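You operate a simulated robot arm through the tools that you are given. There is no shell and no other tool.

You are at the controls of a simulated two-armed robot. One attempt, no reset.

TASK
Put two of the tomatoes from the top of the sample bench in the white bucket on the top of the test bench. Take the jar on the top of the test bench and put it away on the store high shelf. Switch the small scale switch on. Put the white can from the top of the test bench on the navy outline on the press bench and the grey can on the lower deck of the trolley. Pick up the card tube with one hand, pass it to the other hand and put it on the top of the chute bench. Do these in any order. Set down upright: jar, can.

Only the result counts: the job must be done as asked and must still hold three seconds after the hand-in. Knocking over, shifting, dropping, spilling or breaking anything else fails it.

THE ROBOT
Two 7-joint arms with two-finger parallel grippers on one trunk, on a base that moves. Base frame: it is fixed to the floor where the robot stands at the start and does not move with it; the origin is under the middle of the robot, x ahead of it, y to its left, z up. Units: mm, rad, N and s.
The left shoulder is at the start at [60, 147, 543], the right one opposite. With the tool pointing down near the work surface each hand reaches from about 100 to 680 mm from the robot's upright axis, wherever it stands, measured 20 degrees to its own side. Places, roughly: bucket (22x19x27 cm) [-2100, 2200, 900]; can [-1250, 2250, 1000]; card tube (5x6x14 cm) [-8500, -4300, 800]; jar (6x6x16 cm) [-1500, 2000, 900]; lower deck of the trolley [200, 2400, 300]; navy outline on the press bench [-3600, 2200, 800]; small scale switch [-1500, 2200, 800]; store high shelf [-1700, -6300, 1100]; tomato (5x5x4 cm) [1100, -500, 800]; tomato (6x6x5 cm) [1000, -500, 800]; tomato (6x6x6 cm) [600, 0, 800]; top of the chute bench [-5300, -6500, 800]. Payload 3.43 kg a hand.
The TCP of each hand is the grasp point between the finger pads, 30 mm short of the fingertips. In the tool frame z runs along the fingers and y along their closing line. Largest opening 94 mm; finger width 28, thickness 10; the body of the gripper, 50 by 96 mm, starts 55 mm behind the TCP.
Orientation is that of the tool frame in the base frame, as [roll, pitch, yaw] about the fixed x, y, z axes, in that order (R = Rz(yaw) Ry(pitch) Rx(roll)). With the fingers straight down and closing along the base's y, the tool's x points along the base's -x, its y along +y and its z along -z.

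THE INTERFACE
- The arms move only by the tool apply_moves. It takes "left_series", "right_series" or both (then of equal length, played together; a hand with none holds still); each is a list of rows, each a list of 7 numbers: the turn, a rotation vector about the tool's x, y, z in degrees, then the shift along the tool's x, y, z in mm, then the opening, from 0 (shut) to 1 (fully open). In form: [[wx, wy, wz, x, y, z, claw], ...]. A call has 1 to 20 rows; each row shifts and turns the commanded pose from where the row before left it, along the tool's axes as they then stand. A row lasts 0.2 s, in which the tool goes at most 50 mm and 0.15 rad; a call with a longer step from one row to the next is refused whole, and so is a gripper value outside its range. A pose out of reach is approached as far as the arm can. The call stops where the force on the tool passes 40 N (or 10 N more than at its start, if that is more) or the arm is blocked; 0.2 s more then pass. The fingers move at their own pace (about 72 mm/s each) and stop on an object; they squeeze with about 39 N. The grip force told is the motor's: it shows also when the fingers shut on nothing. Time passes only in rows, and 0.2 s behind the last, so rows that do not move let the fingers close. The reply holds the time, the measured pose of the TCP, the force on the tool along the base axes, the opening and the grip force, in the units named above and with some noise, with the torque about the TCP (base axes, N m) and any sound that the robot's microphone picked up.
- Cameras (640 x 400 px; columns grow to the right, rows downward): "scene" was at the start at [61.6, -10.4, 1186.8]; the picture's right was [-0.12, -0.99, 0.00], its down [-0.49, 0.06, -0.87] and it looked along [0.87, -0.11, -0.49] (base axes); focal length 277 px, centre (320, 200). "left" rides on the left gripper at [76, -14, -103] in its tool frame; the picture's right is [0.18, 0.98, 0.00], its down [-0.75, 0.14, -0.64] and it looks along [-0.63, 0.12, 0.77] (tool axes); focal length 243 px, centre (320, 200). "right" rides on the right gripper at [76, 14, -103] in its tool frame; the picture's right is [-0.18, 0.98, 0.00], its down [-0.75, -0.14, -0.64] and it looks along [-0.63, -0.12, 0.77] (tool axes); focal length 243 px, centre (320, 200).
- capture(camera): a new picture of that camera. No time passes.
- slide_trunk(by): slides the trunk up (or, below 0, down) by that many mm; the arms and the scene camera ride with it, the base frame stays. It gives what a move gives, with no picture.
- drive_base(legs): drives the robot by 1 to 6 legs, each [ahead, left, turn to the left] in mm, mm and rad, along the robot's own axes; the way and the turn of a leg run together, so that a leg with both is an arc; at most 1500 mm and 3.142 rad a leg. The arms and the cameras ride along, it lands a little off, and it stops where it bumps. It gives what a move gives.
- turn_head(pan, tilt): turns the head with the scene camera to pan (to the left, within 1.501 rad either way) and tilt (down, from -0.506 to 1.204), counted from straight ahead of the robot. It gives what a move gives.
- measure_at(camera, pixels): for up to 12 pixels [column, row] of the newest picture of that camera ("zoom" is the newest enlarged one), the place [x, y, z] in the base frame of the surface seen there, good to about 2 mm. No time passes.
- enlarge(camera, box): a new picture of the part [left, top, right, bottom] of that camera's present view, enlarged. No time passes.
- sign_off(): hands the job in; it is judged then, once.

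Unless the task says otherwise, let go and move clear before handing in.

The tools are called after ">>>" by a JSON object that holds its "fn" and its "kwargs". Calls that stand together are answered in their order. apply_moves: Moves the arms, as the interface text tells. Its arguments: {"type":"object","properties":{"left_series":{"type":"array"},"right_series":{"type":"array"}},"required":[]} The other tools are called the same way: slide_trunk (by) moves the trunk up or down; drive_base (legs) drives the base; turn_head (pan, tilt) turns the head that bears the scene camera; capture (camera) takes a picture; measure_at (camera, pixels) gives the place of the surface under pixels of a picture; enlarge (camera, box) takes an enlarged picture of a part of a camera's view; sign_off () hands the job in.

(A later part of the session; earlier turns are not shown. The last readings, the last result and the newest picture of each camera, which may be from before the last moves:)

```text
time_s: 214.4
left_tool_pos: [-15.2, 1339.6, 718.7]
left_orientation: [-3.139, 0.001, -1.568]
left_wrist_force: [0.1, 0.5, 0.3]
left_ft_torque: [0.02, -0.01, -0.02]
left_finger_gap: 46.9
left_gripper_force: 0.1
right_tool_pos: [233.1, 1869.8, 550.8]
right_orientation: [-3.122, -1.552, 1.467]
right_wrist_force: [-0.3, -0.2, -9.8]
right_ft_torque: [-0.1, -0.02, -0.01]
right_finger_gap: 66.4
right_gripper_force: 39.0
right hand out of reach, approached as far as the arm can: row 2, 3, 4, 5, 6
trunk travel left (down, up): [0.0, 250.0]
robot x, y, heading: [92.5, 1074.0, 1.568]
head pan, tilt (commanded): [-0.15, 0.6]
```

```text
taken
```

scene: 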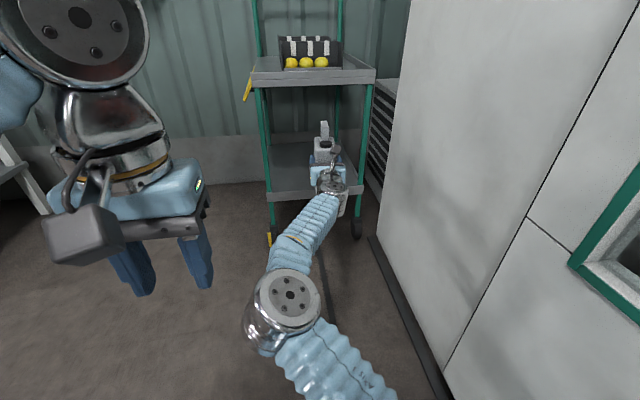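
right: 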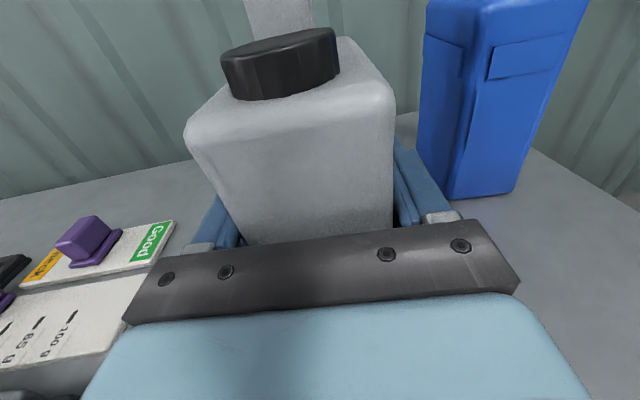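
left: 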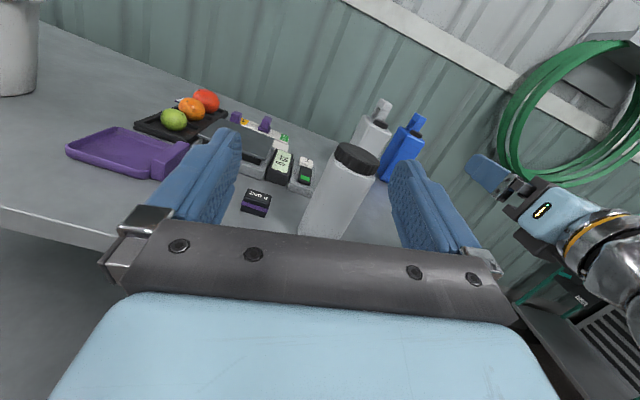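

The forward posture is at a joint limit here. I'll test whether pointing the hand 40° to the left (as when it held the white can) frees the arm to go lower.

>>> {"fn": "apply_moves", "kwargs": {"right_series": [[8, 0, 0, 0, 0, 0, 0], [8, 0, 0, 0, 0, 0, 0], [8, 0, 0, 0, 0, 0, 0], [8, 0, 0, 0, 0, 0, 0], [8, 0, 0, 0, 0, 0, 0], [0, 0, 0, -30, 0, 0, 0], [0, 0, 0, -30, 0, 0, 0], [0, 0, 0, -30, 0, 0, 0]]}}

>>> {"fn": "capture", "kwargs": {"camera": "scene"}}

```text
time_s: 216.2
left_tool_pos: [-14.0, 1337.9, 718.4]
left_orientation: [-3.14, -0.001, -1.571]
left_wrist_force: [0.9, 0.3, -0.8]
left_ft_torque: [0.03, -0.01, -0.01]
left_finger_gap: 46.7
left_gripper_force: 0.1
right_tool_pos: [121.4, 1820.8, 547.1]
right_orientation: [-1.393, -1.57, 0.369]
right_wrist_force: [0.2, -0.7, -10.5]
right_ft_torque: [-0.09, -0.07, -0.03]
right_finger_gap: 66.2
right_gripper_force: 38.8
right hand out of reach, approached as far as the arm can: row 1, 2, 3, 4, 5
trunk travel left (down, up): [0.0, 250.0]
robot x, y, heading: [94.7, 1073.1, 1.569]
head pan, tilt (commanded): [-0.15, 0.6]
```

```text
taken
```

scene: 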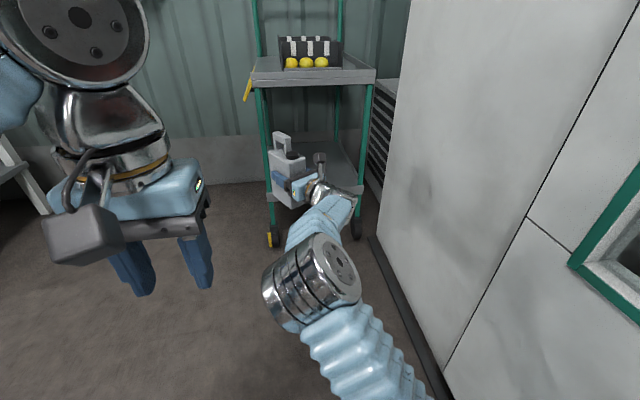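

Lowering worked with the hand turned left. I'll continue down toward z≈410.

>>> {"fn": "apply_moves", "kwargs": {"right_series": [[0, 0, 0, -35, 0, 0, 0], [0, 0, 0, -35, 0, 0, 0], [0, 0, 0, -35, 0, 0, 0], [0, 0, 0, -32, 0, 0, 0]]}}

>>> {"fn": "capture", "kwargs": {"camera": "scene"}}

```text
time_s: 217.2
left_tool_pos: [-15.1, 1338.8, 719.7]
left_orientation: [-3.14, 0.0, -1.569]
left_wrist_force: [-0.9, 0.7, 1.4]
left_ft_torque: [-0.03, -0.04, 0.0]
left_finger_gap: 46.8
left_gripper_force: 0.0
right_tool_pos: [111.9, 1794.6, 434.1]
right_orientation: [3.123, -1.566, 2.136]
right_wrist_force: [-1.3, -0.1, -10.9]
right_ft_torque: [-0.1, -0.06, -0.03]
right_finger_gap: 66.3
right_gripper_force: 39.5
right hand out of reach, approached as far as the arm can: row 3, 4
trunk travel left (down, up): [0.0, 250.0]
robot x, y, heading: [90.2, 1073.9, 1.572]
head pan, tilt (commanded): [-0.15, 0.6]
```

```text
taken
```

scene: 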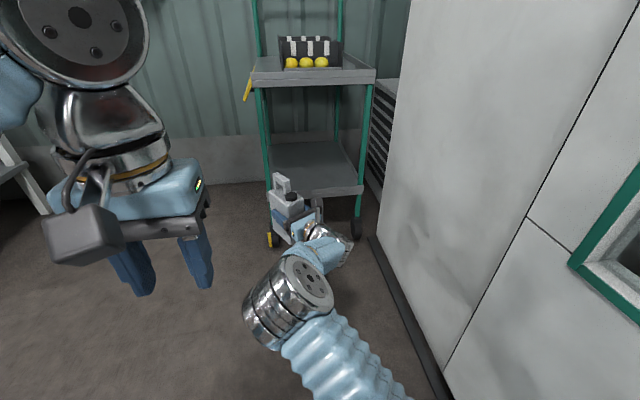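

z≈434 now; another turn left should allow the last 45 mm.

>>> {"fn": "apply_moves", "kwargs": {"right_series": [[8, 0, 0, 0, 0, 0, 0], [8, 0, 0, 0, 0, 0, 0], [0, 0, 0, -20, 0, 0, 0], [0, 0, 0, -20, 0, 0, 0]]}}

```text
time_s: 218.2
left_tool_pos: [-14.1, 1338.1, 718.8]
left_orientation: [-3.14, 0.001, -1.569]
left_wrist_force: [-0.1, -0.2, -0.9]
left_ft_torque: [-0.01, 0.04, -0.01]
left_finger_gap: 46.9
left_gripper_force: 0.0
right_tool_pos: [77.6, 1750.4, 402.1]
right_orientation: [-2.825, -1.571, 2.077]
right_wrist_force: [-1.0, -1.0, -10.8]
right_ft_torque: [-0.07, -0.06, -0.01]
right_finger_gap: 66.5
right_gripper_force: 39.0
right hand out of reach, approached as far as the arm can: row 1, 2, 3, 4
trunk travel left (down, up): [0.0, 250.0]
robot x, y, heading: [89.9, 1075.3, 1.573]
head pan, tilt (commanded): [-0.15, 0.6]
```

Now z≈402 pointing 47° left of the robot's heading. I'll test whether drawing the hand a bit closer lets it go under z≈385.

>>> {"fn": "apply_moves", "kwargs": {"right_series": [[0, 0, 0, 0, 0, -30, 0], [0, 0, 0, -10, 0, -10, 0], [0, 0, 0, -15, 0, -10, 0], [0, 0, 0, -10, 0, 0, 0]]}}

>>> {"fn": "capture", "kwargs": {"camera": "scene"}}

```text
time_s: 219.2
left_tool_pos: [-15.1, 1338.7, 720.0]
left_orientation: [-3.141, 0.0, -1.569]
left_wrist_force: [0.4, -1.1, -0.2]
left_ft_torque: [-0.02, 0.02, 0.0]
left_finger_gap: 46.8
left_gripper_force: 0.1
right_tool_pos: [107.4, 1708.2, 376.0]
right_orientation: [-2.763, -1.571, 2.012]
right_wrist_force: [-0.7, -0.2, -10.2]
right_ft_torque: [-0.08, -0.07, 0.01]
right_finger_gap: 66.4
right_gripper_force: 38.7
right hand out of reach, approached as far as the arm can: row 3, 4
trunk travel left (down, up): [0.0, 250.0]
robot x, y, heading: [90.2, 1071.9, 1.572]
head pan, tilt (commanded): [-0.15, 0.6]
```

```text
taken
```

scene: 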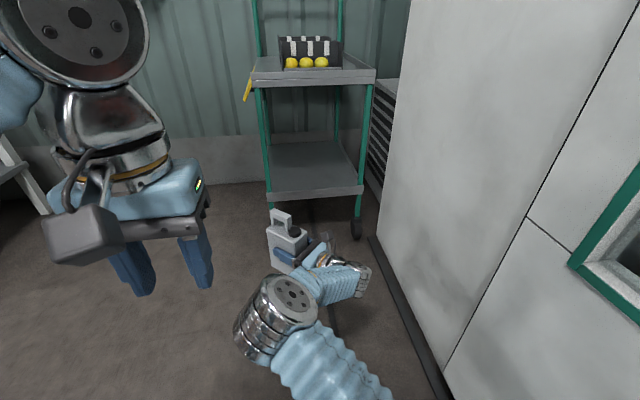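

z≈376 is reachable at 636 mm ahead with the hand 47° left — about deck height for the can. I'll measure the elbow to plan the approach, then draw in a bit more to get margin.

>>> {"fn": "measure_at", "kwargs": {"camera": "scene", "pixels": [[275, 300], [290, 290], [255, 320], [320, 340], [325, 285], [360, 280], [285, 250], [290, 235]]}}

>>> {"fn": "apply_moves", "kwargs": {"right_series": [[0, 0, 0, 0, 0, -25, 0], [0, 0, 0, -10, 0, -5, 0], [0, 0, 0, 0, 0, 0, 0]]}}

```text
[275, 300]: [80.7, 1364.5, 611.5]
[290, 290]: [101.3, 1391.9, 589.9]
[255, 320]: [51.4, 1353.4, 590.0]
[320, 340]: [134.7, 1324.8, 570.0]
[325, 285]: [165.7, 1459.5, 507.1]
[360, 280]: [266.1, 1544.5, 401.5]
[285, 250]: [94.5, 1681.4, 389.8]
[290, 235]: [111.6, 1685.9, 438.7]
```

```text
time_s: 220.0
left_tool_pos: [-13.8, 1338.1, 719.9]
left_orientation: [-3.14, -0.001, -1.57]
left_wrist_force: [-0.1, 0.1, 0.0]
left_ft_torque: [0.02, 0.0, 0.01]
left_finger_gap: 47.1
left_gripper_force: 0.0
right_tool_pos: [125.3, 1684.3, 369.8]
right_orientation: [-2.258, -1.568, 1.51]
right_wrist_force: [0.3, 0.0, -11.0]
right_ft_torque: [-0.1, -0.07, -0.04]
right_finger_gap: 66.4
right_gripper_force: 38.9
right hand out of reach, approached as far as the arm can: row 2
trunk travel left (down, up): [0.0, 250.0]
robot x, y, heading: [89.0, 1071.9, 1.572]
head pan, tilt (commanded): [-0.15, 0.6]
```

z≈370 is reachable with the hand at 612 mm ahead. I'll check the lower deck's front lip, then raise the can 25 mm for entry.

>>> {"fn": "measure_at", "kwargs": {"camera": "scene", "pixels": [[315, 150], [315, 170], [315, 184], [315, 188], [315, 193], [270, 190], [360, 185], [268, 100], [248, 90], [320, 80], [320, 86]]}}

>>> {"fn": "apply_moves", "kwargs": {"right_series": [[0, 0, 0, 13, 0, 0, 0], [0, 0, 0, 13, 0, 0, 0]]}}

>>> {"fn": "capture", "kwargs": {"camera": "scene"}}

```text
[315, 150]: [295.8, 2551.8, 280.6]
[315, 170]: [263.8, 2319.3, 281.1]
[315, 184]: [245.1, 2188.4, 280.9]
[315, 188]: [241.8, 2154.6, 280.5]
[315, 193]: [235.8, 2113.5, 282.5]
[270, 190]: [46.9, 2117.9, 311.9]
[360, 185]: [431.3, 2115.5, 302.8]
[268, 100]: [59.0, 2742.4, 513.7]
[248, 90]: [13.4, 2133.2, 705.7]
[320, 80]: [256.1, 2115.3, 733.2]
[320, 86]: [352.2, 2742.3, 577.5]
```

```text
time_s: 220.6
left_tool_pos: [-14.0, 1337.9, 719.2]
left_orientation: [-3.141, -0.002, -1.568]
left_wrist_force: [-0.6, -0.6, -0.3]
left_ft_torque: [-0.01, 0.02, 0.01]
left_finger_gap: 47.3
left_gripper_force: 0.0
right_tool_pos: [124.8, 1683.4, 395.1]
right_orientation: [0.93, -1.57, -1.677]
right_wrist_force: [-0.2, 0.1, -11.4]
right_ft_torque: [-0.08, -0.06, 0.03]
right_finger_gap: 66.5
right_gripper_force: 38.7
trunk travel left (down, up): [0.0, 250.0]
robot x, y, heading: [91.0, 1073.8, 1.57]
head pan, tilt (commanded): [-0.15, 0.6]
```

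```text
taken
```

scene: 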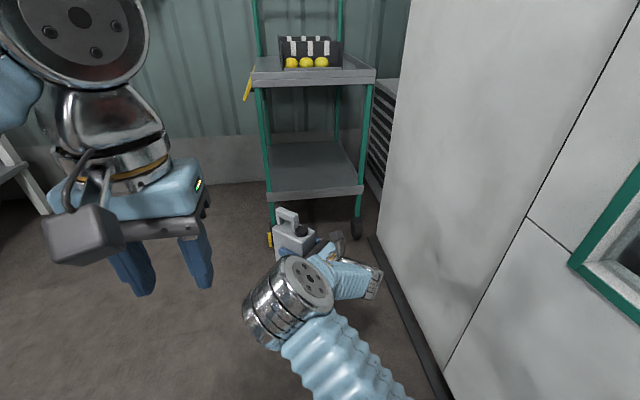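

The deck is flat at z≈281 with no lip. I'll move left away from the cabinet, turn right 0.824 rad so the hand points straight into the trolley, and approach to just before its front.

>>> {"fn": "drive_base", "kwargs": {"legs": [[0, 500, 0], [0, 0, -0.824], [276, 298, 0], [206, 62, 0]]}}

>>> {"fn": "turn_head", "kwargs": {"pan": 0.35, "tilt": 0.6}}

>>> {"fn": "capture", "kwargs": {"camera": "scene"}}

>>> {"fn": "capture", "kwargs": {"camera": "right"}}

```text
time_s: 229.1
left_tool_pos: [-169.3, 1919.5, 719.1]
left_orientation: [-3.141, 0.0, -2.401]
left_wrist_force: [0.0, 0.6, 0.3]
left_ft_torque: [0.01, 0.01, -0.01]
left_finger_gap: 47.1
left_gripper_force: 0.2
right_tool_pos: [182.7, 2049.0, 394.9]
right_orientation: [1.452, -1.569, -3.03]
right_wrist_force: [-0.1, -0.2, -10.7]
right_ft_torque: [-0.12, 0.02, 0.0]
right_finger_gap: 66.4
right_gripper_force: 39.1
trunk travel left (down, up): [0.0, 250.0]
robot x, y, heading: [-292.9, 1658.6, 0.742]
head pan, tilt (commanded): [-0.15, 0.6]
```

```text
time_s: 230.0
left_tool_pos: [-168.3, 1919.0, 718.8]
left_orientation: [-3.139, 0.0, -2.401]
left_wrist_force: [0.0, 0.8, -0.3]
left_ft_torque: [0.01, -0.02, 0.0]
left_finger_gap: 47.3
left_gripper_force: 0.0
right_tool_pos: [181.1, 2050.3, 395.7]
right_orientation: [-2.141, -1.57, 0.565]
right_wrist_force: [-0.2, -0.4, -11.4]
right_ft_torque: [-0.12, -0.03, 0.02]
right_finger_gap: 66.6
right_gripper_force: 39.3
trunk travel left (down, up): [0.0, 250.0]
robot x, y, heading: [-298.0, 1663.5, 0.743]
head pan, tilt (commanded): [0.351, 0.6]
```

```text
taken
```

scene: 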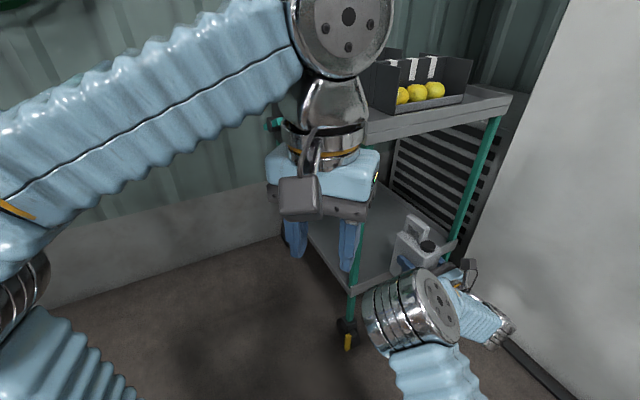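

```text
taken
```

right: 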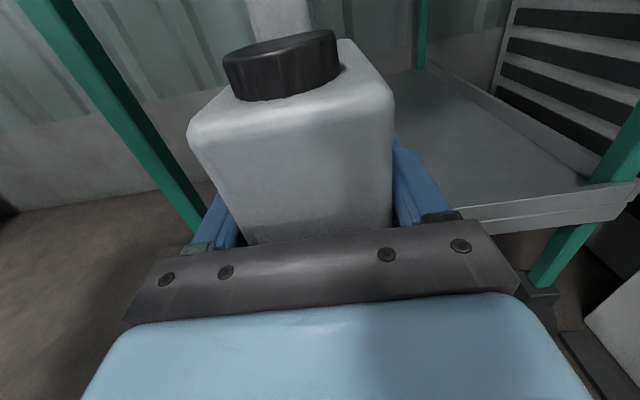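

Well aligned: TCP (181,2050), 70 mm right of the left post. I'll drive the last bit so the can sits over the deck at about (225,2195).

>>> {"fn": "drive_base", "kwargs": {"legs": [[131, 77, 0]]}}

>>> {"fn": "capture", "kwargs": {"camera": "right"}}

>>> {"fn": "capture", "kwargs": {"camera": "scene"}}

```text
time_s: 231.4
left_tool_pos: [-123.5, 2065.9, 719.4]
left_orientation: [-3.141, 0.001, -2.4]
left_wrist_force: [0.9, -0.2, -0.5]
left_ft_torque: [0.0, 0.01, -0.04]
left_finger_gap: 47.0
left_gripper_force: 0.0
right_tool_pos: [225.9, 2197.2, 394.4]
right_orientation: [-2.08, -1.569, 0.502]
right_wrist_force: [-1.3, 0.0, -11.5]
right_ft_torque: [-0.12, 0.0, -0.01]
right_finger_gap: 66.5
right_gripper_force: 39.2
trunk travel left (down, up): [0.0, 250.0]
robot x, y, heading: [-248.0, 1809.0, 0.745]
head pan, tilt (commanded): [0.351, 0.6]
```

```text
taken
```

right: 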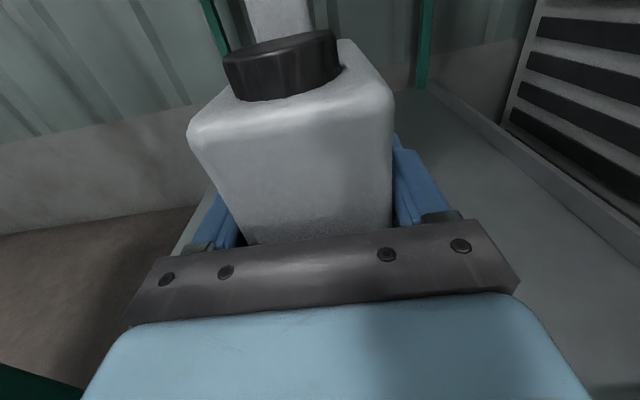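

```text
taken
```

scene: 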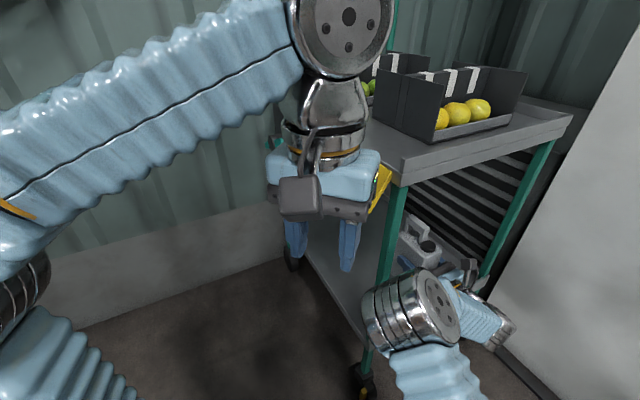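

The can is over the lower deck, clear of both posts. I'll lower 20 mm, then by 1 mm steps.

>>> {"fn": "apply_moves", "kwargs": {"right_series": [[0, 0, 0, -10, 0, 0, 0], [0, 0, 0, -8, 0, 0, 0], [0, 0, 0, -2, 0, 0, 0], [0, 0, 0, -1, 0, 0, 0], [0, 0, 0, 0, 0, 0, 0]]}}

```text
time_s: 232.6
left_tool_pos: [-123.6, 2065.9, 719.5]
left_orientation: [-3.14, 0.0, -2.401]
left_wrist_force: [0.2, 0.6, -0.6]
left_ft_torque: [0.01, 0.0, 0.03]
left_finger_gap: 47.1
left_gripper_force: 0.1
right_tool_pos: [225.8, 2196.3, 374.0]
right_orientation: [-2.333, -1.57, 0.755]
right_wrist_force: [-0.1, 0.1, -10.9]
right_ft_torque: [-0.13, 0.02, 0.02]
right_finger_gap: 66.6
right_gripper_force: 38.7
trunk travel left (down, up): [0.0, 250.0]
robot x, y, heading: [-248.4, 1807.0, 0.737]
head pan, tilt (commanded): [0.351, 0.6]
```

>>> {"fn": "apply_moves", "kwargs": {"right_series": [[0, 0, 0, -1, 0, 0, 0], [0, 0, 0, -1, 0, 0, 0], [0, 0, 0, 0, 0, 0, 0]]}}

```text
time_s: 233.4
left_tool_pos: [-125.1, 2066.2, 718.8]
left_orientation: [-3.139, 0.002, -2.401]
left_wrist_force: [-0.6, 0.8, -0.3]
left_ft_torque: [0.03, 0.01, -0.02]
left_finger_gap: 46.9
left_gripper_force: 0.1
right_tool_pos: [226.1, 2195.4, 374.2]
right_orientation: [-0.122, -1.569, -1.457]
right_wrist_force: [0.2, -1.1, -5.4]
right_ft_torque: [0.16, -0.14, -0.02]
right_finger_gap: 66.4
right_gripper_force: 39.2
trunk travel left (down, up): [0.0, 250.0]
robot x, y, heading: [-251.6, 1807.5, 0.742]
head pan, tilt (commanded): [0.351, 0.6]
```

Load halved: contact began. One more millimetre.

>>> {"fn": "apply_moves", "kwargs": {"right_series": [[0, 0, 0, -1, 0, 0, 0], [0, 0, 0, 0, 0, 0, 0]]}}

```text
time_s: 234.0
left_tool_pos: [-123.4, 2065.2, 719.4]
left_orientation: [-3.14, 0.003, -2.401]
left_wrist_force: [-0.3, 0.3, 0.3]
left_ft_torque: [0.03, -0.02, 0.01]
left_finger_gap: 47.1
left_gripper_force: 0.1
right_tool_pos: [226.0, 2196.7, 372.9]
right_orientation: [0.132, -1.567, -1.71]
right_wrist_force: [1.0, -1.1, 3.7]
right_ft_torque: [0.68, 0.3, -0.06]
right_finger_gap: 66.5
right_gripper_force: 38.9
trunk travel left (down, up): [0.0, 250.0]
robot x, y, heading: [-249.9, 1811.4, 0.738]
head pan, tilt (commanded): [0.351, 0.6]
```

The deck carries it. I'll open the fingers and drive straight out of the trolley (−y).

>>> {"fn": "apply_moves", "kwargs": {"right_series": [[0, 0, 0, 0, 0, 0, 0.78], [0, 0, 0, 0, 0, 0, 0.9], [0, 0, 0, 0, 0, 0, 1], [0, 0, 0, 0, 0, 0, 1]]}}

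>>> {"fn": "drive_base", "kwargs": {"legs": [[-141, -154, 0]]}}

>>> {"fn": "capture", "kwargs": {"camera": "right"}}

>>> {"fn": "capture", "kwargs": {"camera": "scene"}}

```text
time_s: 235.0
left_tool_pos: [-124.3, 2065.2, 719.1]
left_orientation: [-3.14, 0.001, -2.4]
left_wrist_force: [0.7, 0.7, -0.1]
left_ft_torque: [-0.05, -0.03, -0.01]
left_finger_gap: 46.9
left_gripper_force: 0.0
right_tool_pos: [226.0, 2195.9, 372.7]
right_orientation: [1.615, -1.57, 3.092]
right_wrist_force: [-0.1, 0.0, -0.1]
right_ft_torque: [-0.01, 0.01, -0.01]
right_finger_gap: 93.8
right_gripper_force: 0.2
trunk travel left (down, up): [0.0, 250.0]
robot x, y, heading: [-249.1, 1806.5, 0.737]
head pan, tilt (commanded): [0.351, 0.6]
```

```text
time_s: 236.7
left_tool_pos: [-125.0, 1855.6, 720.3]
left_orientation: [3.141, 0.002, -2.398]
left_wrist_force: [-0.4, 0.0, -0.4]
left_ft_torque: [0.01, 0.01, -0.02]
left_finger_gap: 47.1
left_gripper_force: 0.1
right_tool_pos: [224.8, 1986.9, 372.3]
right_orientation: [-1.531, -1.571, -0.047]
right_wrist_force: [0.9, 0.2, 0.0]
right_ft_torque: [0.0, -0.03, 0.02]
right_finger_gap: 94.1
right_gripper_force: 0.0
trunk travel left (down, up): [0.0, 250.0]
robot x, y, heading: [-250.8, 1601.2, 0.747]
head pan, tilt (commanded): [0.351, 0.6]
```

```text
taken
```

right: 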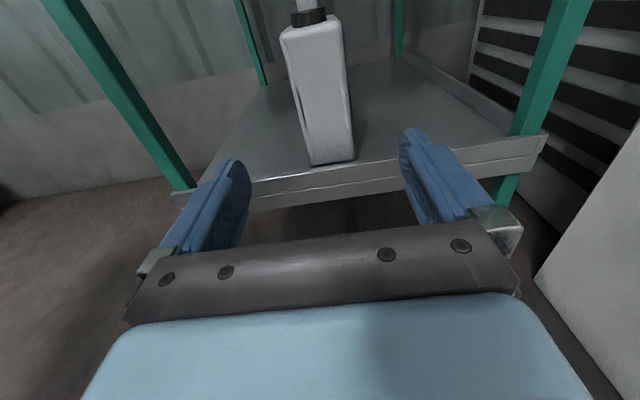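

```text
taken
```

scene: 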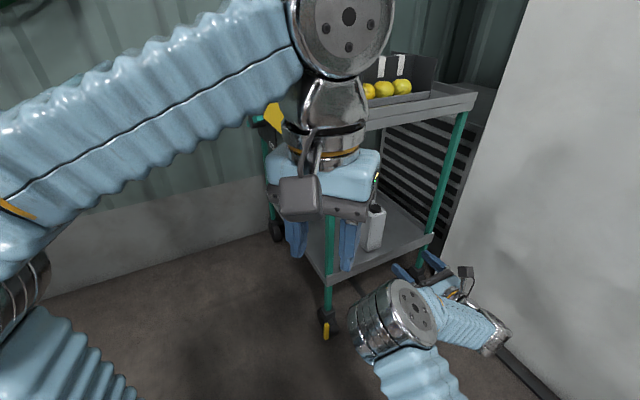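

The grey can stands upright on the lower deck. I'll drive away from the trolley, raise the trunk fully, and test how high the right hand can go for the shelf.

>>> {"fn": "drive_base", "kwargs": {"legs": [[-500, 122, 0]]}}

>>> {"fn": "slide_trunk", "kwargs": {"by": 250}}

>>> {"fn": "apply_moves", "kwargs": {"right_series": [[0, 0, 0, 40, 0, 0, 1], [0, 0, 0, 40, 0, 0, 1], [0, 0, 0, 40, 0, 0, 1], [0, 0, 0, 40, 0, 0, 1], [0, 0, 0, 40, 0, 0, 1], [0, 0, 0, 45, 0, 0, 1], [0, 0, 0, 45, 0, 0, 1], [0, 0, 0, 45, 0, 0, 1], [0, 0, 0, 45, 0, 0, 1], [0, 0, 0, 45, 0, 0, 1], [0, 0, 0, 45, 0, 0, 1], [0, 0, 0, 45, 0, 0, 1], [0, 0, 0, 35, 0, 0, 1]]}}

>>> {"fn": "capture", "kwargs": {"camera": "scene"}}

```text
time_s: 239.7
left_tool_pos: [-576.0, 1608.2, 719.8]
left_orientation: [-3.14, 0.003, -2.402]
left_wrist_force: [0.3, -0.1, 0.2]
left_ft_torque: [-0.01, -0.03, 0.0]
left_finger_gap: 47.2
left_gripper_force: 0.0
right_tool_pos: [-227.8, 1739.2, 372.9]
right_orientation: [-1.573, -1.57, -0.008]
right_wrist_force: [0.5, 0.0, -0.5]
right_ft_torque: [-0.02, 0.03, -0.01]
right_finger_gap: 93.8
right_gripper_force: 0.2
trunk travel left (down, up): [0.0, 250.0]
robot x, y, heading: [-702.6, 1355.7, 0.741]
head pan, tilt (commanded): [0.351, 0.6]
```

```text
time_s: 242.2
left_tool_pos: [-576.1, 1608.9, 969.5]
left_orientation: [-3.139, 0.001, -2.403]
left_wrist_force: [0.8, 0.9, -0.1]
left_ft_torque: [-0.03, -0.01, -0.01]
left_finger_gap: 47.1
left_gripper_force: 0.1
right_tool_pos: [-226.8, 1738.4, 622.5]
right_orientation: [1.53, -1.571, -3.11]
right_wrist_force: [0.4, -0.5, -0.5]
right_ft_torque: [-0.01, 0.01, -0.01]
right_finger_gap: 93.7
right_gripper_force: 0.1
trunk travel left (down, up): [-250.0, 0.0]
robot x, y, heading: [-704.9, 1352.3, 0.742]
head pan, tilt (commanded): [0.351, 0.6]
```

```text
time_s: 245.0
left_tool_pos: [-576.8, 1608.6, 969.5]
left_orientation: [-3.14, 0.001, -2.402]
left_wrist_force: [0.3, 0.4, 0.2]
left_ft_torque: [-0.01, 0.0, 0.0]
left_finger_gap: 47.0
left_gripper_force: 0.1
right_tool_pos: [-226.3, 1738.4, 1170.7]
right_orientation: [-2.823, -1.57, 1.243]
right_wrist_force: [-0.2, 0.0, 0.2]
right_ft_torque: [-0.04, -0.04, -0.01]
right_finger_gap: 94.0
right_gripper_force: 0.0
trunk travel left (down, up): [-250.0, 0.0]
robot x, y, heading: [-704.4, 1350.4, 0.736]
head pan, tilt (commanded): [0.351, 0.6]
```

```text
taken
```

scene: 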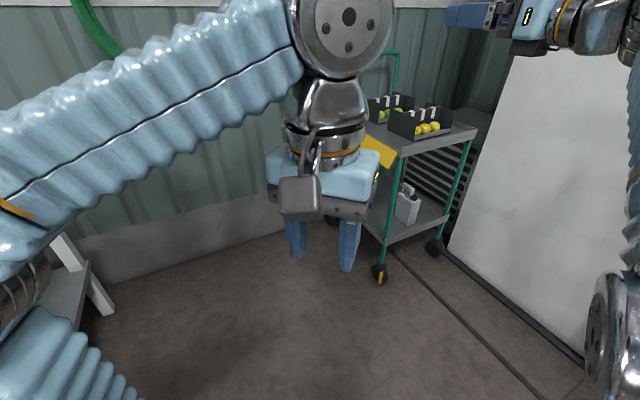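

The right hand reaches z≈1171 without trouble in this posture. I'll check 40 mm more for clearance over the shelf.

>>> {"fn": "apply_moves", "kwargs": {"right_series": [[0, 0, 0, 20, 0, 0, 1], [0, 0, 0, 20, 0, 0, 1]]}}

```text
time_s: 245.6
left_tool_pos: [-576.1, 1607.1, 970.4]
left_orientation: [-3.14, 0.002, -2.403]
left_wrist_force: [0.1, 0.0, -0.5]
left_ft_torque: [-0.01, -0.01, 0.01]
left_finger_gap: 47.1
left_gripper_force: 0.0
right_tool_pos: [-227.0, 1739.2, 1192.2]
right_orientation: [-2.065, -1.568, 0.487]
right_wrist_force: [0.5, -1.0, 0.2]
right_ft_torque: [-0.01, 0.02, -0.02]
right_finger_gap: 94.1
right_gripper_force: 0.1
right hand out of reach, approached as far as the arm can: row 2
trunk travel left (down, up): [-250.0, 0.0]
robot x, y, heading: [-701.9, 1351.3, 0.741]
head pan, tilt (commanded): [0.351, 0.6]
```

Up to z≈1192 is reachable, enough for the shelf if I grip the jar low. I'll lower to z≈850 and drive over to face the jar, stopping 200 mm short.

>>> {"fn": "apply_moves", "kwargs": {"right_series": [[0, 0, 0, -42, 0, 0, 1], [0, 0, 0, -42, 0, 0, 1], [0, 0, 0, -43, 0, 0, 1], [0, 0, 0, -43, 0, 0, 1], [0, 0, 0, -43, 0, 0, 1], [0, 0, 0, -43, 0, 0, 1], [0, 0, 0, -43, 0, 0, 1], [0, 0, 0, -43, 0, 0, 1]]}}

>>> {"fn": "drive_base", "kwargs": {"legs": [[-699, 772, 0]]}}

>>> {"fn": "capture", "kwargs": {"camera": "right"}}

```text
time_s: 247.4
left_tool_pos: [-577.7, 1609.0, 969.5]
left_orientation: [-3.138, 0.001, -2.401]
left_wrist_force: [-0.9, 0.2, 1.0]
left_ft_torque: [0.02, -0.02, -0.02]
left_finger_gap: 47.0
left_gripper_force: 0.0
right_tool_pos: [-227.5, 1738.2, 849.9]
right_orientation: [2.917, -1.569, 1.784]
right_wrist_force: [0.1, -0.6, 0.2]
right_ft_torque: [-0.04, -0.01, -0.03]
right_finger_gap: 94.1
right_gripper_force: 0.0
trunk travel left (down, up): [-250.0, 0.0]
robot x, y, heading: [-704.1, 1350.9, 0.739]
head pan, tilt (commanded): [0.351, 0.6]
```

```text
time_s: 252.8
left_tool_pos: [-1609.9, 1711.1, 969.5]
left_orientation: [-3.14, 0.001, -2.402]
left_wrist_force: [0.3, 0.8, -0.2]
left_ft_torque: [-0.02, 0.02, -0.02]
left_finger_gap: 46.9
left_gripper_force: 0.0
right_tool_pos: [-1260.3, 1841.1, 850.6]
right_orientation: [1.566, -1.57, 3.137]
right_wrist_force: [-0.6, 0.3, -0.2]
right_ft_torque: [0.01, -0.01, 0.02]
right_finger_gap: 93.8
right_gripper_force: 0.1
trunk travel left (down, up): [-250.0, 0.0]
robot x, y, heading: [-1733.7, 1456.6, 0.737]
head pan, tilt (commanded): [0.351, 0.6]
```

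```text
taken
```

right: 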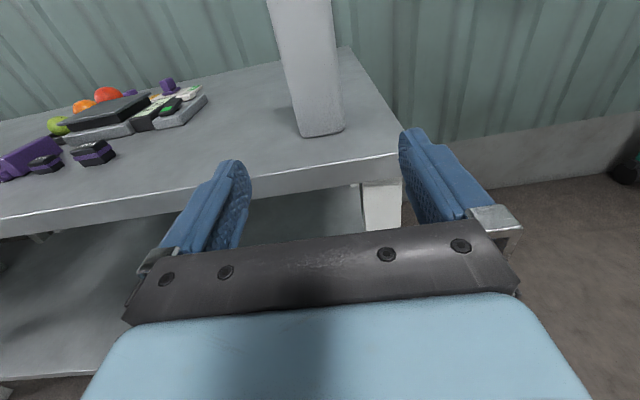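

The jar is ahead; I'll measure its front face edges.

>>> {"fn": "measure_at", "kwargs": {"camera": "right", "pixels": [[294, 110], [337, 110], [303, 133], [340, 128], [285, 60], [333, 60]]}}

```text
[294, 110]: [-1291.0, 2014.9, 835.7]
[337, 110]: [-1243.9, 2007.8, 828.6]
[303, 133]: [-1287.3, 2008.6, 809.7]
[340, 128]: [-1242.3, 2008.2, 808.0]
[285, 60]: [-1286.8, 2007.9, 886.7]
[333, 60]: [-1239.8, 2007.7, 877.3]
```

Jar centre ≈(-1264,2038). I'll drive 196 mm straight at it and close.

>>> {"fn": "drive_base", "kwargs": {"legs": [[129.5, 147, 0]]}}

>>> {"fn": "capture", "kwargs": {"camera": "right"}}

```text
time_s: 254.4
left_tool_pos: [-1610.9, 1905.5, 969.0]
left_orientation: [-3.14, 0.001, -2.407]
left_wrist_force: [0.0, 0.2, -0.3]
left_ft_torque: [0.01, 0.04, -0.01]
left_finger_gap: 46.9
left_gripper_force: 0.1
right_tool_pos: [-1261.0, 2034.7, 851.2]
right_orientation: [1.89, -1.57, 2.812]
right_wrist_force: [0.0, 0.1, 0.9]
right_ft_torque: [0.0, 0.0, -0.02]
right_finger_gap: 94.1
right_gripper_force: 0.0
trunk travel left (down, up): [-250.0, 0.0]
robot x, y, heading: [-1738.6, 1651.9, 0.733]
head pan, tilt (commanded): [0.351, 0.6]
```

```text
taken
```

right: 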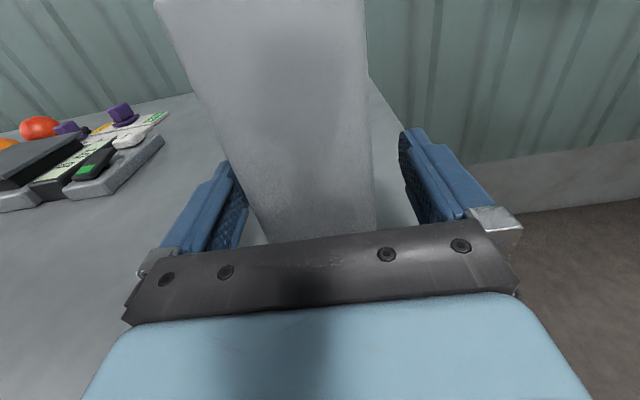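

Straddled. Closing and lifting 35 mm.

>>> {"fn": "apply_moves", "kwargs": {"right_series": [[0, 0, 0, 0, 0, 0, 0.5], [0, 0, 0, 0, 0, 0, 0.3], [0, 0, 0, 0, 0, 0, 0.2], [0, 0, 0, 0, 0, 0, 0.2], [0, 0, 0, 0, 0, 0, 0.2], [0, 0, 0, 10, 0, 0, 0.2], [0, 0, 0, 12, 0, 0, 0.2], [0, 0, 0, 13, 0, 0, 0.2], [0, 0, 0, 0, 0, 0, 0.2]]}}

>>> {"fn": "capture", "kwargs": {"camera": "right"}}

```text
time_s: 256.4
left_tool_pos: [-1610.8, 1905.9, 970.3]
left_orientation: [-3.14, 0.002, -2.404]
left_wrist_force: [0.4, -0.1, -0.1]
left_ft_torque: [-0.01, -0.01, 0.01]
left_finger_gap: 46.8
left_gripper_force: 0.1
right_tool_pos: [-1259.8, 2035.1, 884.2]
right_orientation: [0.943, -1.57, -2.528]
right_wrist_force: [0.2, 0.7, -3.4]
right_ft_torque: [0.01, -0.01, -0.01]
right_finger_gap: 62.2
right_gripper_force: 39.1
trunk travel left (down, up): [-250.0, 0.0]
robot x, y, heading: [-1739.9, 1649.2, 0.735]
head pan, tilt (commanded): [0.351, 0.6]
```

```text
taken
```

right: 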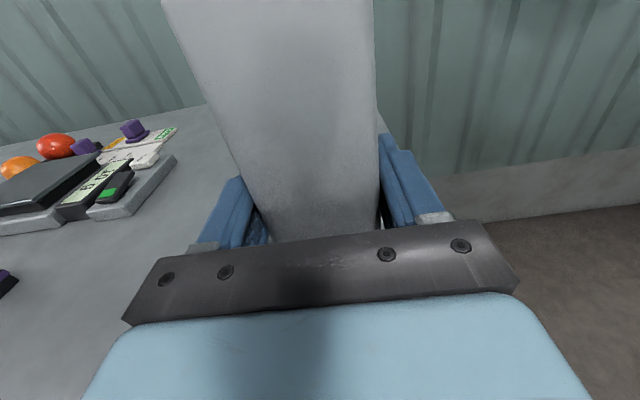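

The jar is held upright. Before leaving, I'll look toward the bucket to confirm both tomatoes are in it.

>>> {"fn": "turn_head", "kwargs": {"pan": 1.4, "tilt": 0.5}}

>>> {"fn": "capture", "kwargs": {"camera": "scene"}}

```text
time_s: 257.7
left_tool_pos: [-1609.7, 1906.4, 968.9]
left_orientation: [-3.139, 0.001, -2.403]
left_wrist_force: [0.1, 0.3, 0.6]
left_ft_torque: [0.01, 0.03, -0.02]
left_finger_gap: 46.9
left_gripper_force: 0.0
right_tool_pos: [-1260.6, 2034.9, 885.1]
right_orientation: [1.148, -1.57, -2.731]
right_wrist_force: [0.5, -1.3, -3.3]
right_ft_torque: [0.0, -0.04, 0.0]
right_finger_gap: 62.1
right_gripper_force: 39.2
trunk travel left (down, up): [-250.0, 0.0]
robot x, y, heading: [-1735.3, 1647.7, 0.732]
head pan, tilt (commanded): [1.4, 0.499]
```

```text
taken
```

scene: 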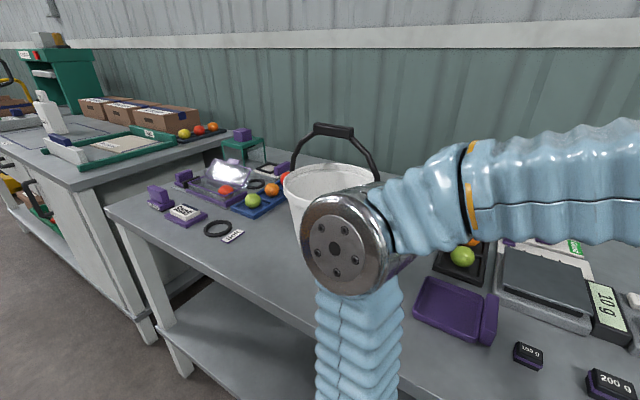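

The left elbow blocks that view, but both tomatoes were released deep inside; the white can is seen still standing at (48,110). I'll back away 600 mm and turn round to look south.

>>> {"fn": "drive_base", "kwargs": {"legs": [[-402, -446, 0], [0, 0, -1.57]]}}

>>> {"fn": "turn_head", "kwargs": {"pan": 0.0, "tilt": 0.15}}

>>> {"fn": "capture", "kwargs": {"camera": "scene"}}

```text
time_s: 264.9
left_tool_pos: [-1475.4, 923.1, 970.1]
left_orientation: [-3.14, 0.003, 2.317]
left_wrist_force: [0.0, 0.0, 0.1]
left_ft_torque: [0.01, 0.01, 0.01]
left_finger_gap: 47.2
left_gripper_force: 0.0
right_tool_pos: [-1342.9, 574.7, 883.8]
right_orientation: [-2.025, -1.571, -1.12]
right_wrist_force: [0.8, 0.3, -3.5]
right_ft_torque: [-0.03, 0.01, 0.01]
right_finger_gap: 62.1
right_gripper_force: 38.9
trunk travel left (down, up): [-250.0, 0.0]
robot x, y, heading: [-1735.1, 1047.7, -0.83]
head pan, tilt (commanded): [1.4, 0.499]
```

```text
time_s: 266.4
left_tool_pos: [-1474.7, 923.5, 968.3]
left_orientation: [-3.14, 0.002, 2.317]
left_wrist_force: [-0.2, -0.5, 0.4]
left_ft_torque: [0.0, 0.0, -0.02]
left_finger_gap: 46.9
left_gripper_force: 0.2
right_tool_pos: [-1343.3, 574.5, 885.4]
right_orientation: [-2.194, -1.57, -0.953]
right_wrist_force: [0.3, -0.5, -3.0]
right_ft_torque: [-0.01, 0.02, 0.03]
right_finger_gap: 62.0
right_gripper_force: 38.8
trunk travel left (down, up): [-250.0, 0.0]
robot x, y, heading: [-1736.0, 1047.8, -0.827]
head pan, tilt (commanded): [0.0, 0.15]
```

```text
taken
```

scene: 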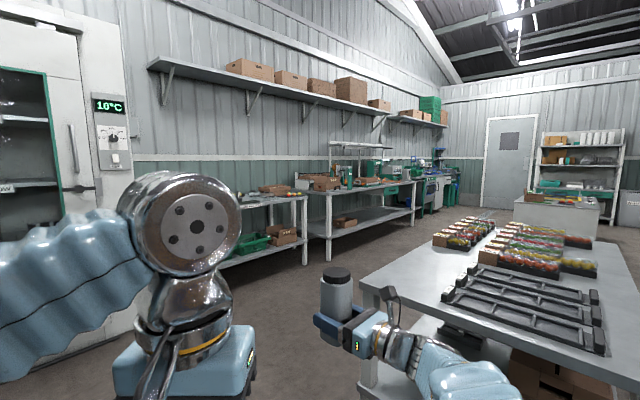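

Looking SE: a work table with trays stands on the right, benches along the left wall, and a shelf unit at far right (580,165). I'll measure the table's corners, the aisle and the shelf unit.

>>> {"fn": "measure_at", "kwargs": {"camera": "scene", "pixels": [[363, 288], [638, 385], [500, 225], [600, 290], [310, 265], [330, 260], [545, 190], [620, 190], [580, 145], [580, 165], [512, 190], [600, 200]]}}

>>> {"fn": "enlarge", "kwargs": {"camera": "scene", "box": [480, 100, 640, 240]}}

>>> {"fn": "turn_head", "kwargs": {"pan": -0.8, "tilt": 0.2}}

>>> {"fn": "capture", "kwargs": {"camera": "scene"}}

```text
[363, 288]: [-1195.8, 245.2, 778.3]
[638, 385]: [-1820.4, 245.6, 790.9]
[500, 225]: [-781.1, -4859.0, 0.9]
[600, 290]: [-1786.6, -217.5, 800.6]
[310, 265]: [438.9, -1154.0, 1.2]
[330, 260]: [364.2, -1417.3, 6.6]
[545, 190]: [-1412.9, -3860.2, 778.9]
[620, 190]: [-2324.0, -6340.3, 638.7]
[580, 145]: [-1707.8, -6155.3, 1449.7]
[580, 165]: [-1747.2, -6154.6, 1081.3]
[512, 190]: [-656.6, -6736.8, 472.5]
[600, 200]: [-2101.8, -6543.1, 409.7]
```

```text
2.86 times, centred on (560, 170) of scene
```

zoom: 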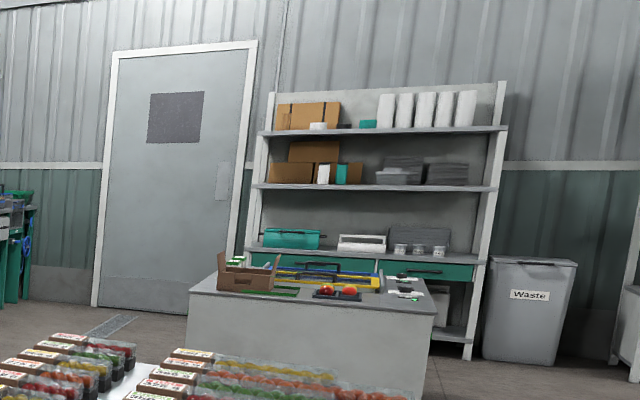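

```text
time_s: 267.5
left_tool_pos: [-1475.6, 923.2, 970.0]
left_orientation: [-3.141, 0.002, 2.314]
left_wrist_force: [0.1, -0.4, 0.8]
left_ft_torque: [0.0, -0.01, 0.0]
left_finger_gap: 47.1
left_gripper_force: 0.0
right_tool_pos: [-1343.6, 574.6, 884.4]
right_orientation: [0.962, -1.57, 2.174]
right_wrist_force: [-0.5, 1.1, -2.8]
right_ft_torque: [0.0, -0.03, -0.01]
right_finger_gap: 62.3
right_gripper_force: 39.6
trunk travel left (down, up): [-250.0, 0.0]
robot x, y, heading: [-1734.1, 1052.4, -0.829]
head pan, tilt (commanded): [-0.799, 0.201]
```

```text
taken
```

scene: 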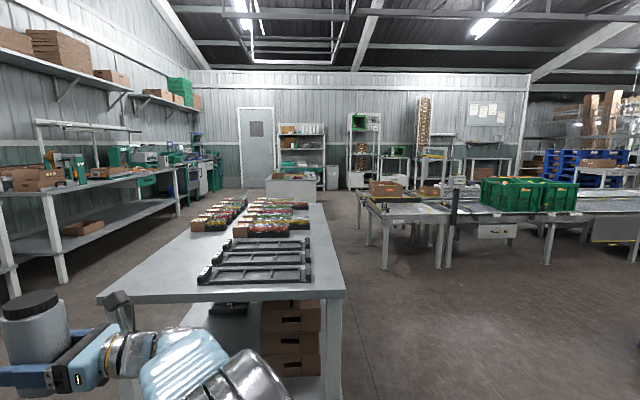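

I see a long table (near corner at (345,295)), an aisle to its right, conveyors further right, and the store shelf unit at (303,155). I'll measure the aisle's limits.

>>> {"fn": "measure_at", "kwargs": {"camera": "scene", "pixels": [[345, 293], [322, 205], [205, 204], [358, 193], [369, 243], [385, 268], [447, 266], [340, 190], [268, 183], [318, 185], [290, 205], [350, 330]]}}

>>> {"fn": "enlarge", "kwargs": {"camera": "scene", "box": [220, 90, 460, 240]}}

```text
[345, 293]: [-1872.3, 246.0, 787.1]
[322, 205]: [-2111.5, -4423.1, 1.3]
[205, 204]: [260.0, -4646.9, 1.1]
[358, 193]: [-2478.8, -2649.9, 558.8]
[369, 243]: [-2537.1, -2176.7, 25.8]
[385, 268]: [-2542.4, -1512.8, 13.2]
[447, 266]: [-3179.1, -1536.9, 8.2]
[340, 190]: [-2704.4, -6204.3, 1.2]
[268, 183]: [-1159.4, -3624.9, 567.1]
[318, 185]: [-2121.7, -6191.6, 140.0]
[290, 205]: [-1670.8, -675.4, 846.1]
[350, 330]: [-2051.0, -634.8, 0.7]
```

```text
2.67 times, centred on (340, 165) of scene
```

zoom: 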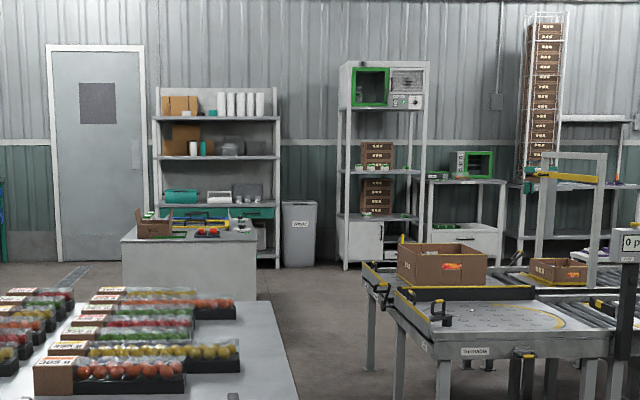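

The east aisle (x between about −1190 and 440) is wide, so I'll go that way: shift to x≈-400, face −y, and drive 4 m south.

>>> {"fn": "drive_base", "kwargs": {"legs": [[902, 984, 0], [0, 0, -0.742], [1500, 0, 0], [1500, 0, 0], [1000, 0, 0]]}}

>>> {"fn": "turn_head", "kwargs": {"pan": -0.35, "tilt": 0.15}}

>>> {"fn": "capture", "kwargs": {"camera": "scene"}}

```text
time_s: 294.9
left_tool_pos: [-335.3, -3190.4, 969.1]
left_orientation: [-3.14, 0.002, 1.557]
left_wrist_force: [-0.1, 0.0, 0.5]
left_ft_torque: [0.01, -0.01, -0.01]
left_finger_gap: 46.9
left_gripper_force: 0.0
right_tool_pos: [-479.7, -3535.2, 884.9]
right_orientation: [0.964, -1.571, 1.416]
right_wrist_force: [-0.7, -0.4, -3.2]
right_ft_torque: [-0.03, 0.0, 0.0]
right_finger_gap: 62.3
right_gripper_force: 39.0
trunk travel left (down, up): [-250.0, 0.0]
robot x, y, heading: [-437.0, -2926.1, -1.587]
head pan, tilt (commanded): [-0.799, 0.201]
```

```text
time_s: 295.8
left_tool_pos: [-335.5, -3191.3, 970.4]
left_orientation: [-3.14, 0.001, 1.559]
left_wrist_force: [0.6, -0.2, -0.8]
left_ft_torque: [0.0, -0.02, 0.03]
left_finger_gap: 47.1
left_gripper_force: 0.1
right_tool_pos: [-479.1, -3534.6, 885.1]
right_orientation: [-2.324, -1.569, -1.578]
right_wrist_force: [0.6, -0.1, -3.1]
right_ft_torque: [-0.01, 0.0, 0.02]
right_finger_gap: 62.2
right_gripper_force: 39.0
trunk travel left (down, up): [-250.0, 0.0]
robot x, y, heading: [-432.9, -2922.5, -1.582]
head pan, tilt (commanded): [-0.351, 0.15]
```

```text
taken
```

scene: 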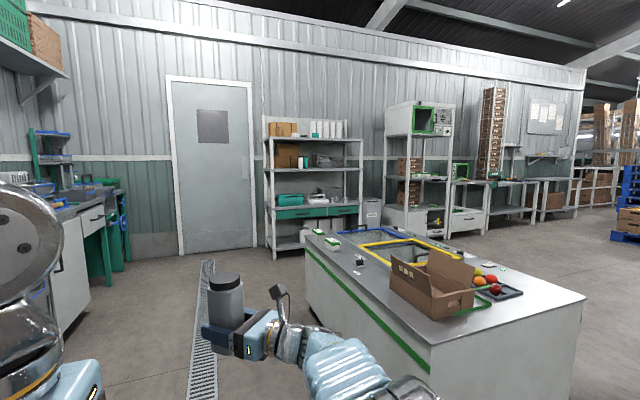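

The store shelf unit is at (312,175). I'll enlarge it to see free space and measure the planks, plus the island's corners.

>>> {"fn": "enlarge", "kwargs": {"camera": "scene", "box": [250, 105, 390, 265]}}

>>> {"fn": "measure_at", "kwargs": {"camera": "scene", "pixels": [[306, 246], [430, 340], [584, 297], [300, 231], [270, 140], [315, 140], [355, 140], [270, 170], [315, 169], [358, 169], [290, 215], [275, 255]]}}

```text
2.50 times, centred on (320, 185) of scene
```

zoom: 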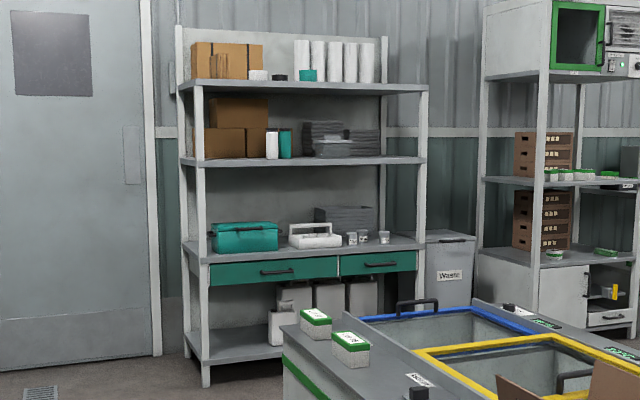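

```text
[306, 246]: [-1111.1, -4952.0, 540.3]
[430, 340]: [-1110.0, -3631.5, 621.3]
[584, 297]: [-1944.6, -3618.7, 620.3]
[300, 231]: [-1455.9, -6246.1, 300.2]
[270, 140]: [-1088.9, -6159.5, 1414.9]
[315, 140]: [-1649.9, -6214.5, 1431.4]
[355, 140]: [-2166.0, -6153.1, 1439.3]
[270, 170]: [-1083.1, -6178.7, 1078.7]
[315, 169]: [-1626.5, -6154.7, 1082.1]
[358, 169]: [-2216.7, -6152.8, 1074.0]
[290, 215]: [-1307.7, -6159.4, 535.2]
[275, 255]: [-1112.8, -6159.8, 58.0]
```

The second plank (front edge z≈1080, y≈−6155) is the high shelf, holding boxes, bottles and trays. I'll check the corridor on the left before driving further south.

>>> {"fn": "measure_at", "kwargs": {"camera": "scene", "pixels": [[125, 220], [110, 285], [130, 262], [60, 325], [30, 135], [200, 300], [185, 255], [150, 300]]}}

```text
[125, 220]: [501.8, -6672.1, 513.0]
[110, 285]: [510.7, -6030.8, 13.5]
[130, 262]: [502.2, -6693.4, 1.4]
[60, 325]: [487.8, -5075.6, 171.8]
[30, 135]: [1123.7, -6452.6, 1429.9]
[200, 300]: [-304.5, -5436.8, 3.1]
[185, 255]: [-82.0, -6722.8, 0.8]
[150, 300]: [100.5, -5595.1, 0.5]
```

The corridor is clear to x≈488. I'll drive 2.45 m further south and view the shelf at close range.

>>> {"fn": "drive_base", "kwargs": {"legs": [[1250, 0, 0], [1200, 0, 0.01]]}}

>>> {"fn": "turn_head", "kwargs": {"pan": -0.9, "tilt": 0.15}}

>>> {"fn": "capture", "kwargs": {"camera": "scene"}}

```text
time_s: 307.9
left_tool_pos: [-373.4, -5647.6, 969.1]
left_orientation: [-3.139, 0.0, 1.557]
left_wrist_force: [-0.3, -0.1, -0.2]
left_ft_torque: [0.01, 0.05, 0.0]
left_finger_gap: 46.9
left_gripper_force: 0.0
right_tool_pos: [-517.7, -5991.2, 884.0]
right_orientation: [0.811, -1.569, 1.568]
right_wrist_force: [-0.1, 0.3, -3.4]
right_ft_torque: [-0.02, -0.01, 0.02]
right_finger_gap: 62.3
right_gripper_force: 39.1
trunk travel left (down, up): [-250.0, 0.0]
robot x, y, heading: [-476.6, -5379.3, -1.587]
head pan, tilt (commanded): [-0.351, 0.15]
```

```text
time_s: 308.8
left_tool_pos: [-372.8, -5647.9, 968.9]
left_orientation: [-3.139, 0.003, 1.556]
left_wrist_force: [-0.2, 0.0, 0.2]
left_ft_torque: [-0.03, -0.02, -0.01]
left_finger_gap: 47.1
left_gripper_force: 0.0
right_tool_pos: [-516.4, -5990.7, 884.8]
right_orientation: [-2.458, -1.57, -1.445]
right_wrist_force: [-0.2, 0.0, -2.8]
right_ft_torque: [0.01, -0.03, -0.04]
right_finger_gap: 62.2
right_gripper_force: 38.9
trunk travel left (down, up): [-250.0, 0.0]
robot x, y, heading: [-475.1, -5379.0, -1.584]
head pan, tilt (commanded): [-0.901, 0.15]
```

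```text
taken
```

scene: 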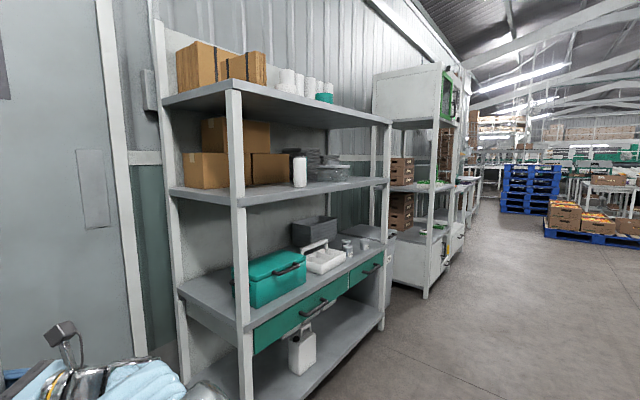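

The second plank is visible with free front strip around (270,188) and right end (365,180). I'll enlarge and measure surface and items.

>>> {"fn": "enlarge", "kwargs": {"camera": "scene", "box": [160, 90, 400, 240]}}

>>> {"fn": "measure_at", "kwargs": {"camera": "scene", "pixels": [[180, 190], [200, 192], [225, 195], [260, 188], [275, 188], [285, 186], [300, 178], [320, 183], [345, 182], [365, 180], [375, 180], [250, 170]]}}

```text
2.67 times, centred on (280, 165) of scene
```

zoom: 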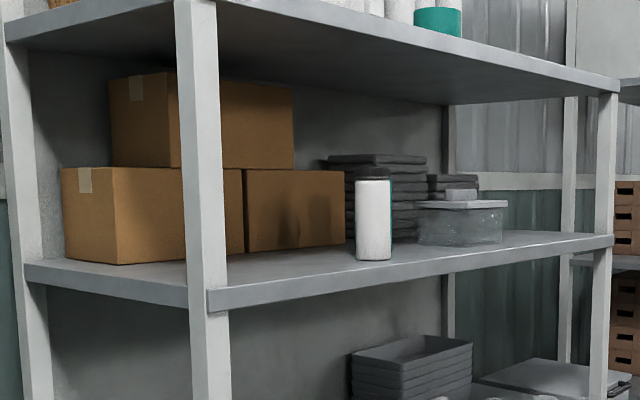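

```text
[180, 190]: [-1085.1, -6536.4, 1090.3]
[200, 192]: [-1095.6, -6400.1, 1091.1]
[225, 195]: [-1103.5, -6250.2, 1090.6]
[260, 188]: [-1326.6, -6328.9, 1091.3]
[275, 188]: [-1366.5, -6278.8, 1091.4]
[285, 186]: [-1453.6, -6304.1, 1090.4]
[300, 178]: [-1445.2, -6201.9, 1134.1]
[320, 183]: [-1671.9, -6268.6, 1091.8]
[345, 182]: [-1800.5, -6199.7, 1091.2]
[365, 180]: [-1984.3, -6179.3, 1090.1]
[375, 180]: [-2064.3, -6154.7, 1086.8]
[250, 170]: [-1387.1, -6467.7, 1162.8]
```

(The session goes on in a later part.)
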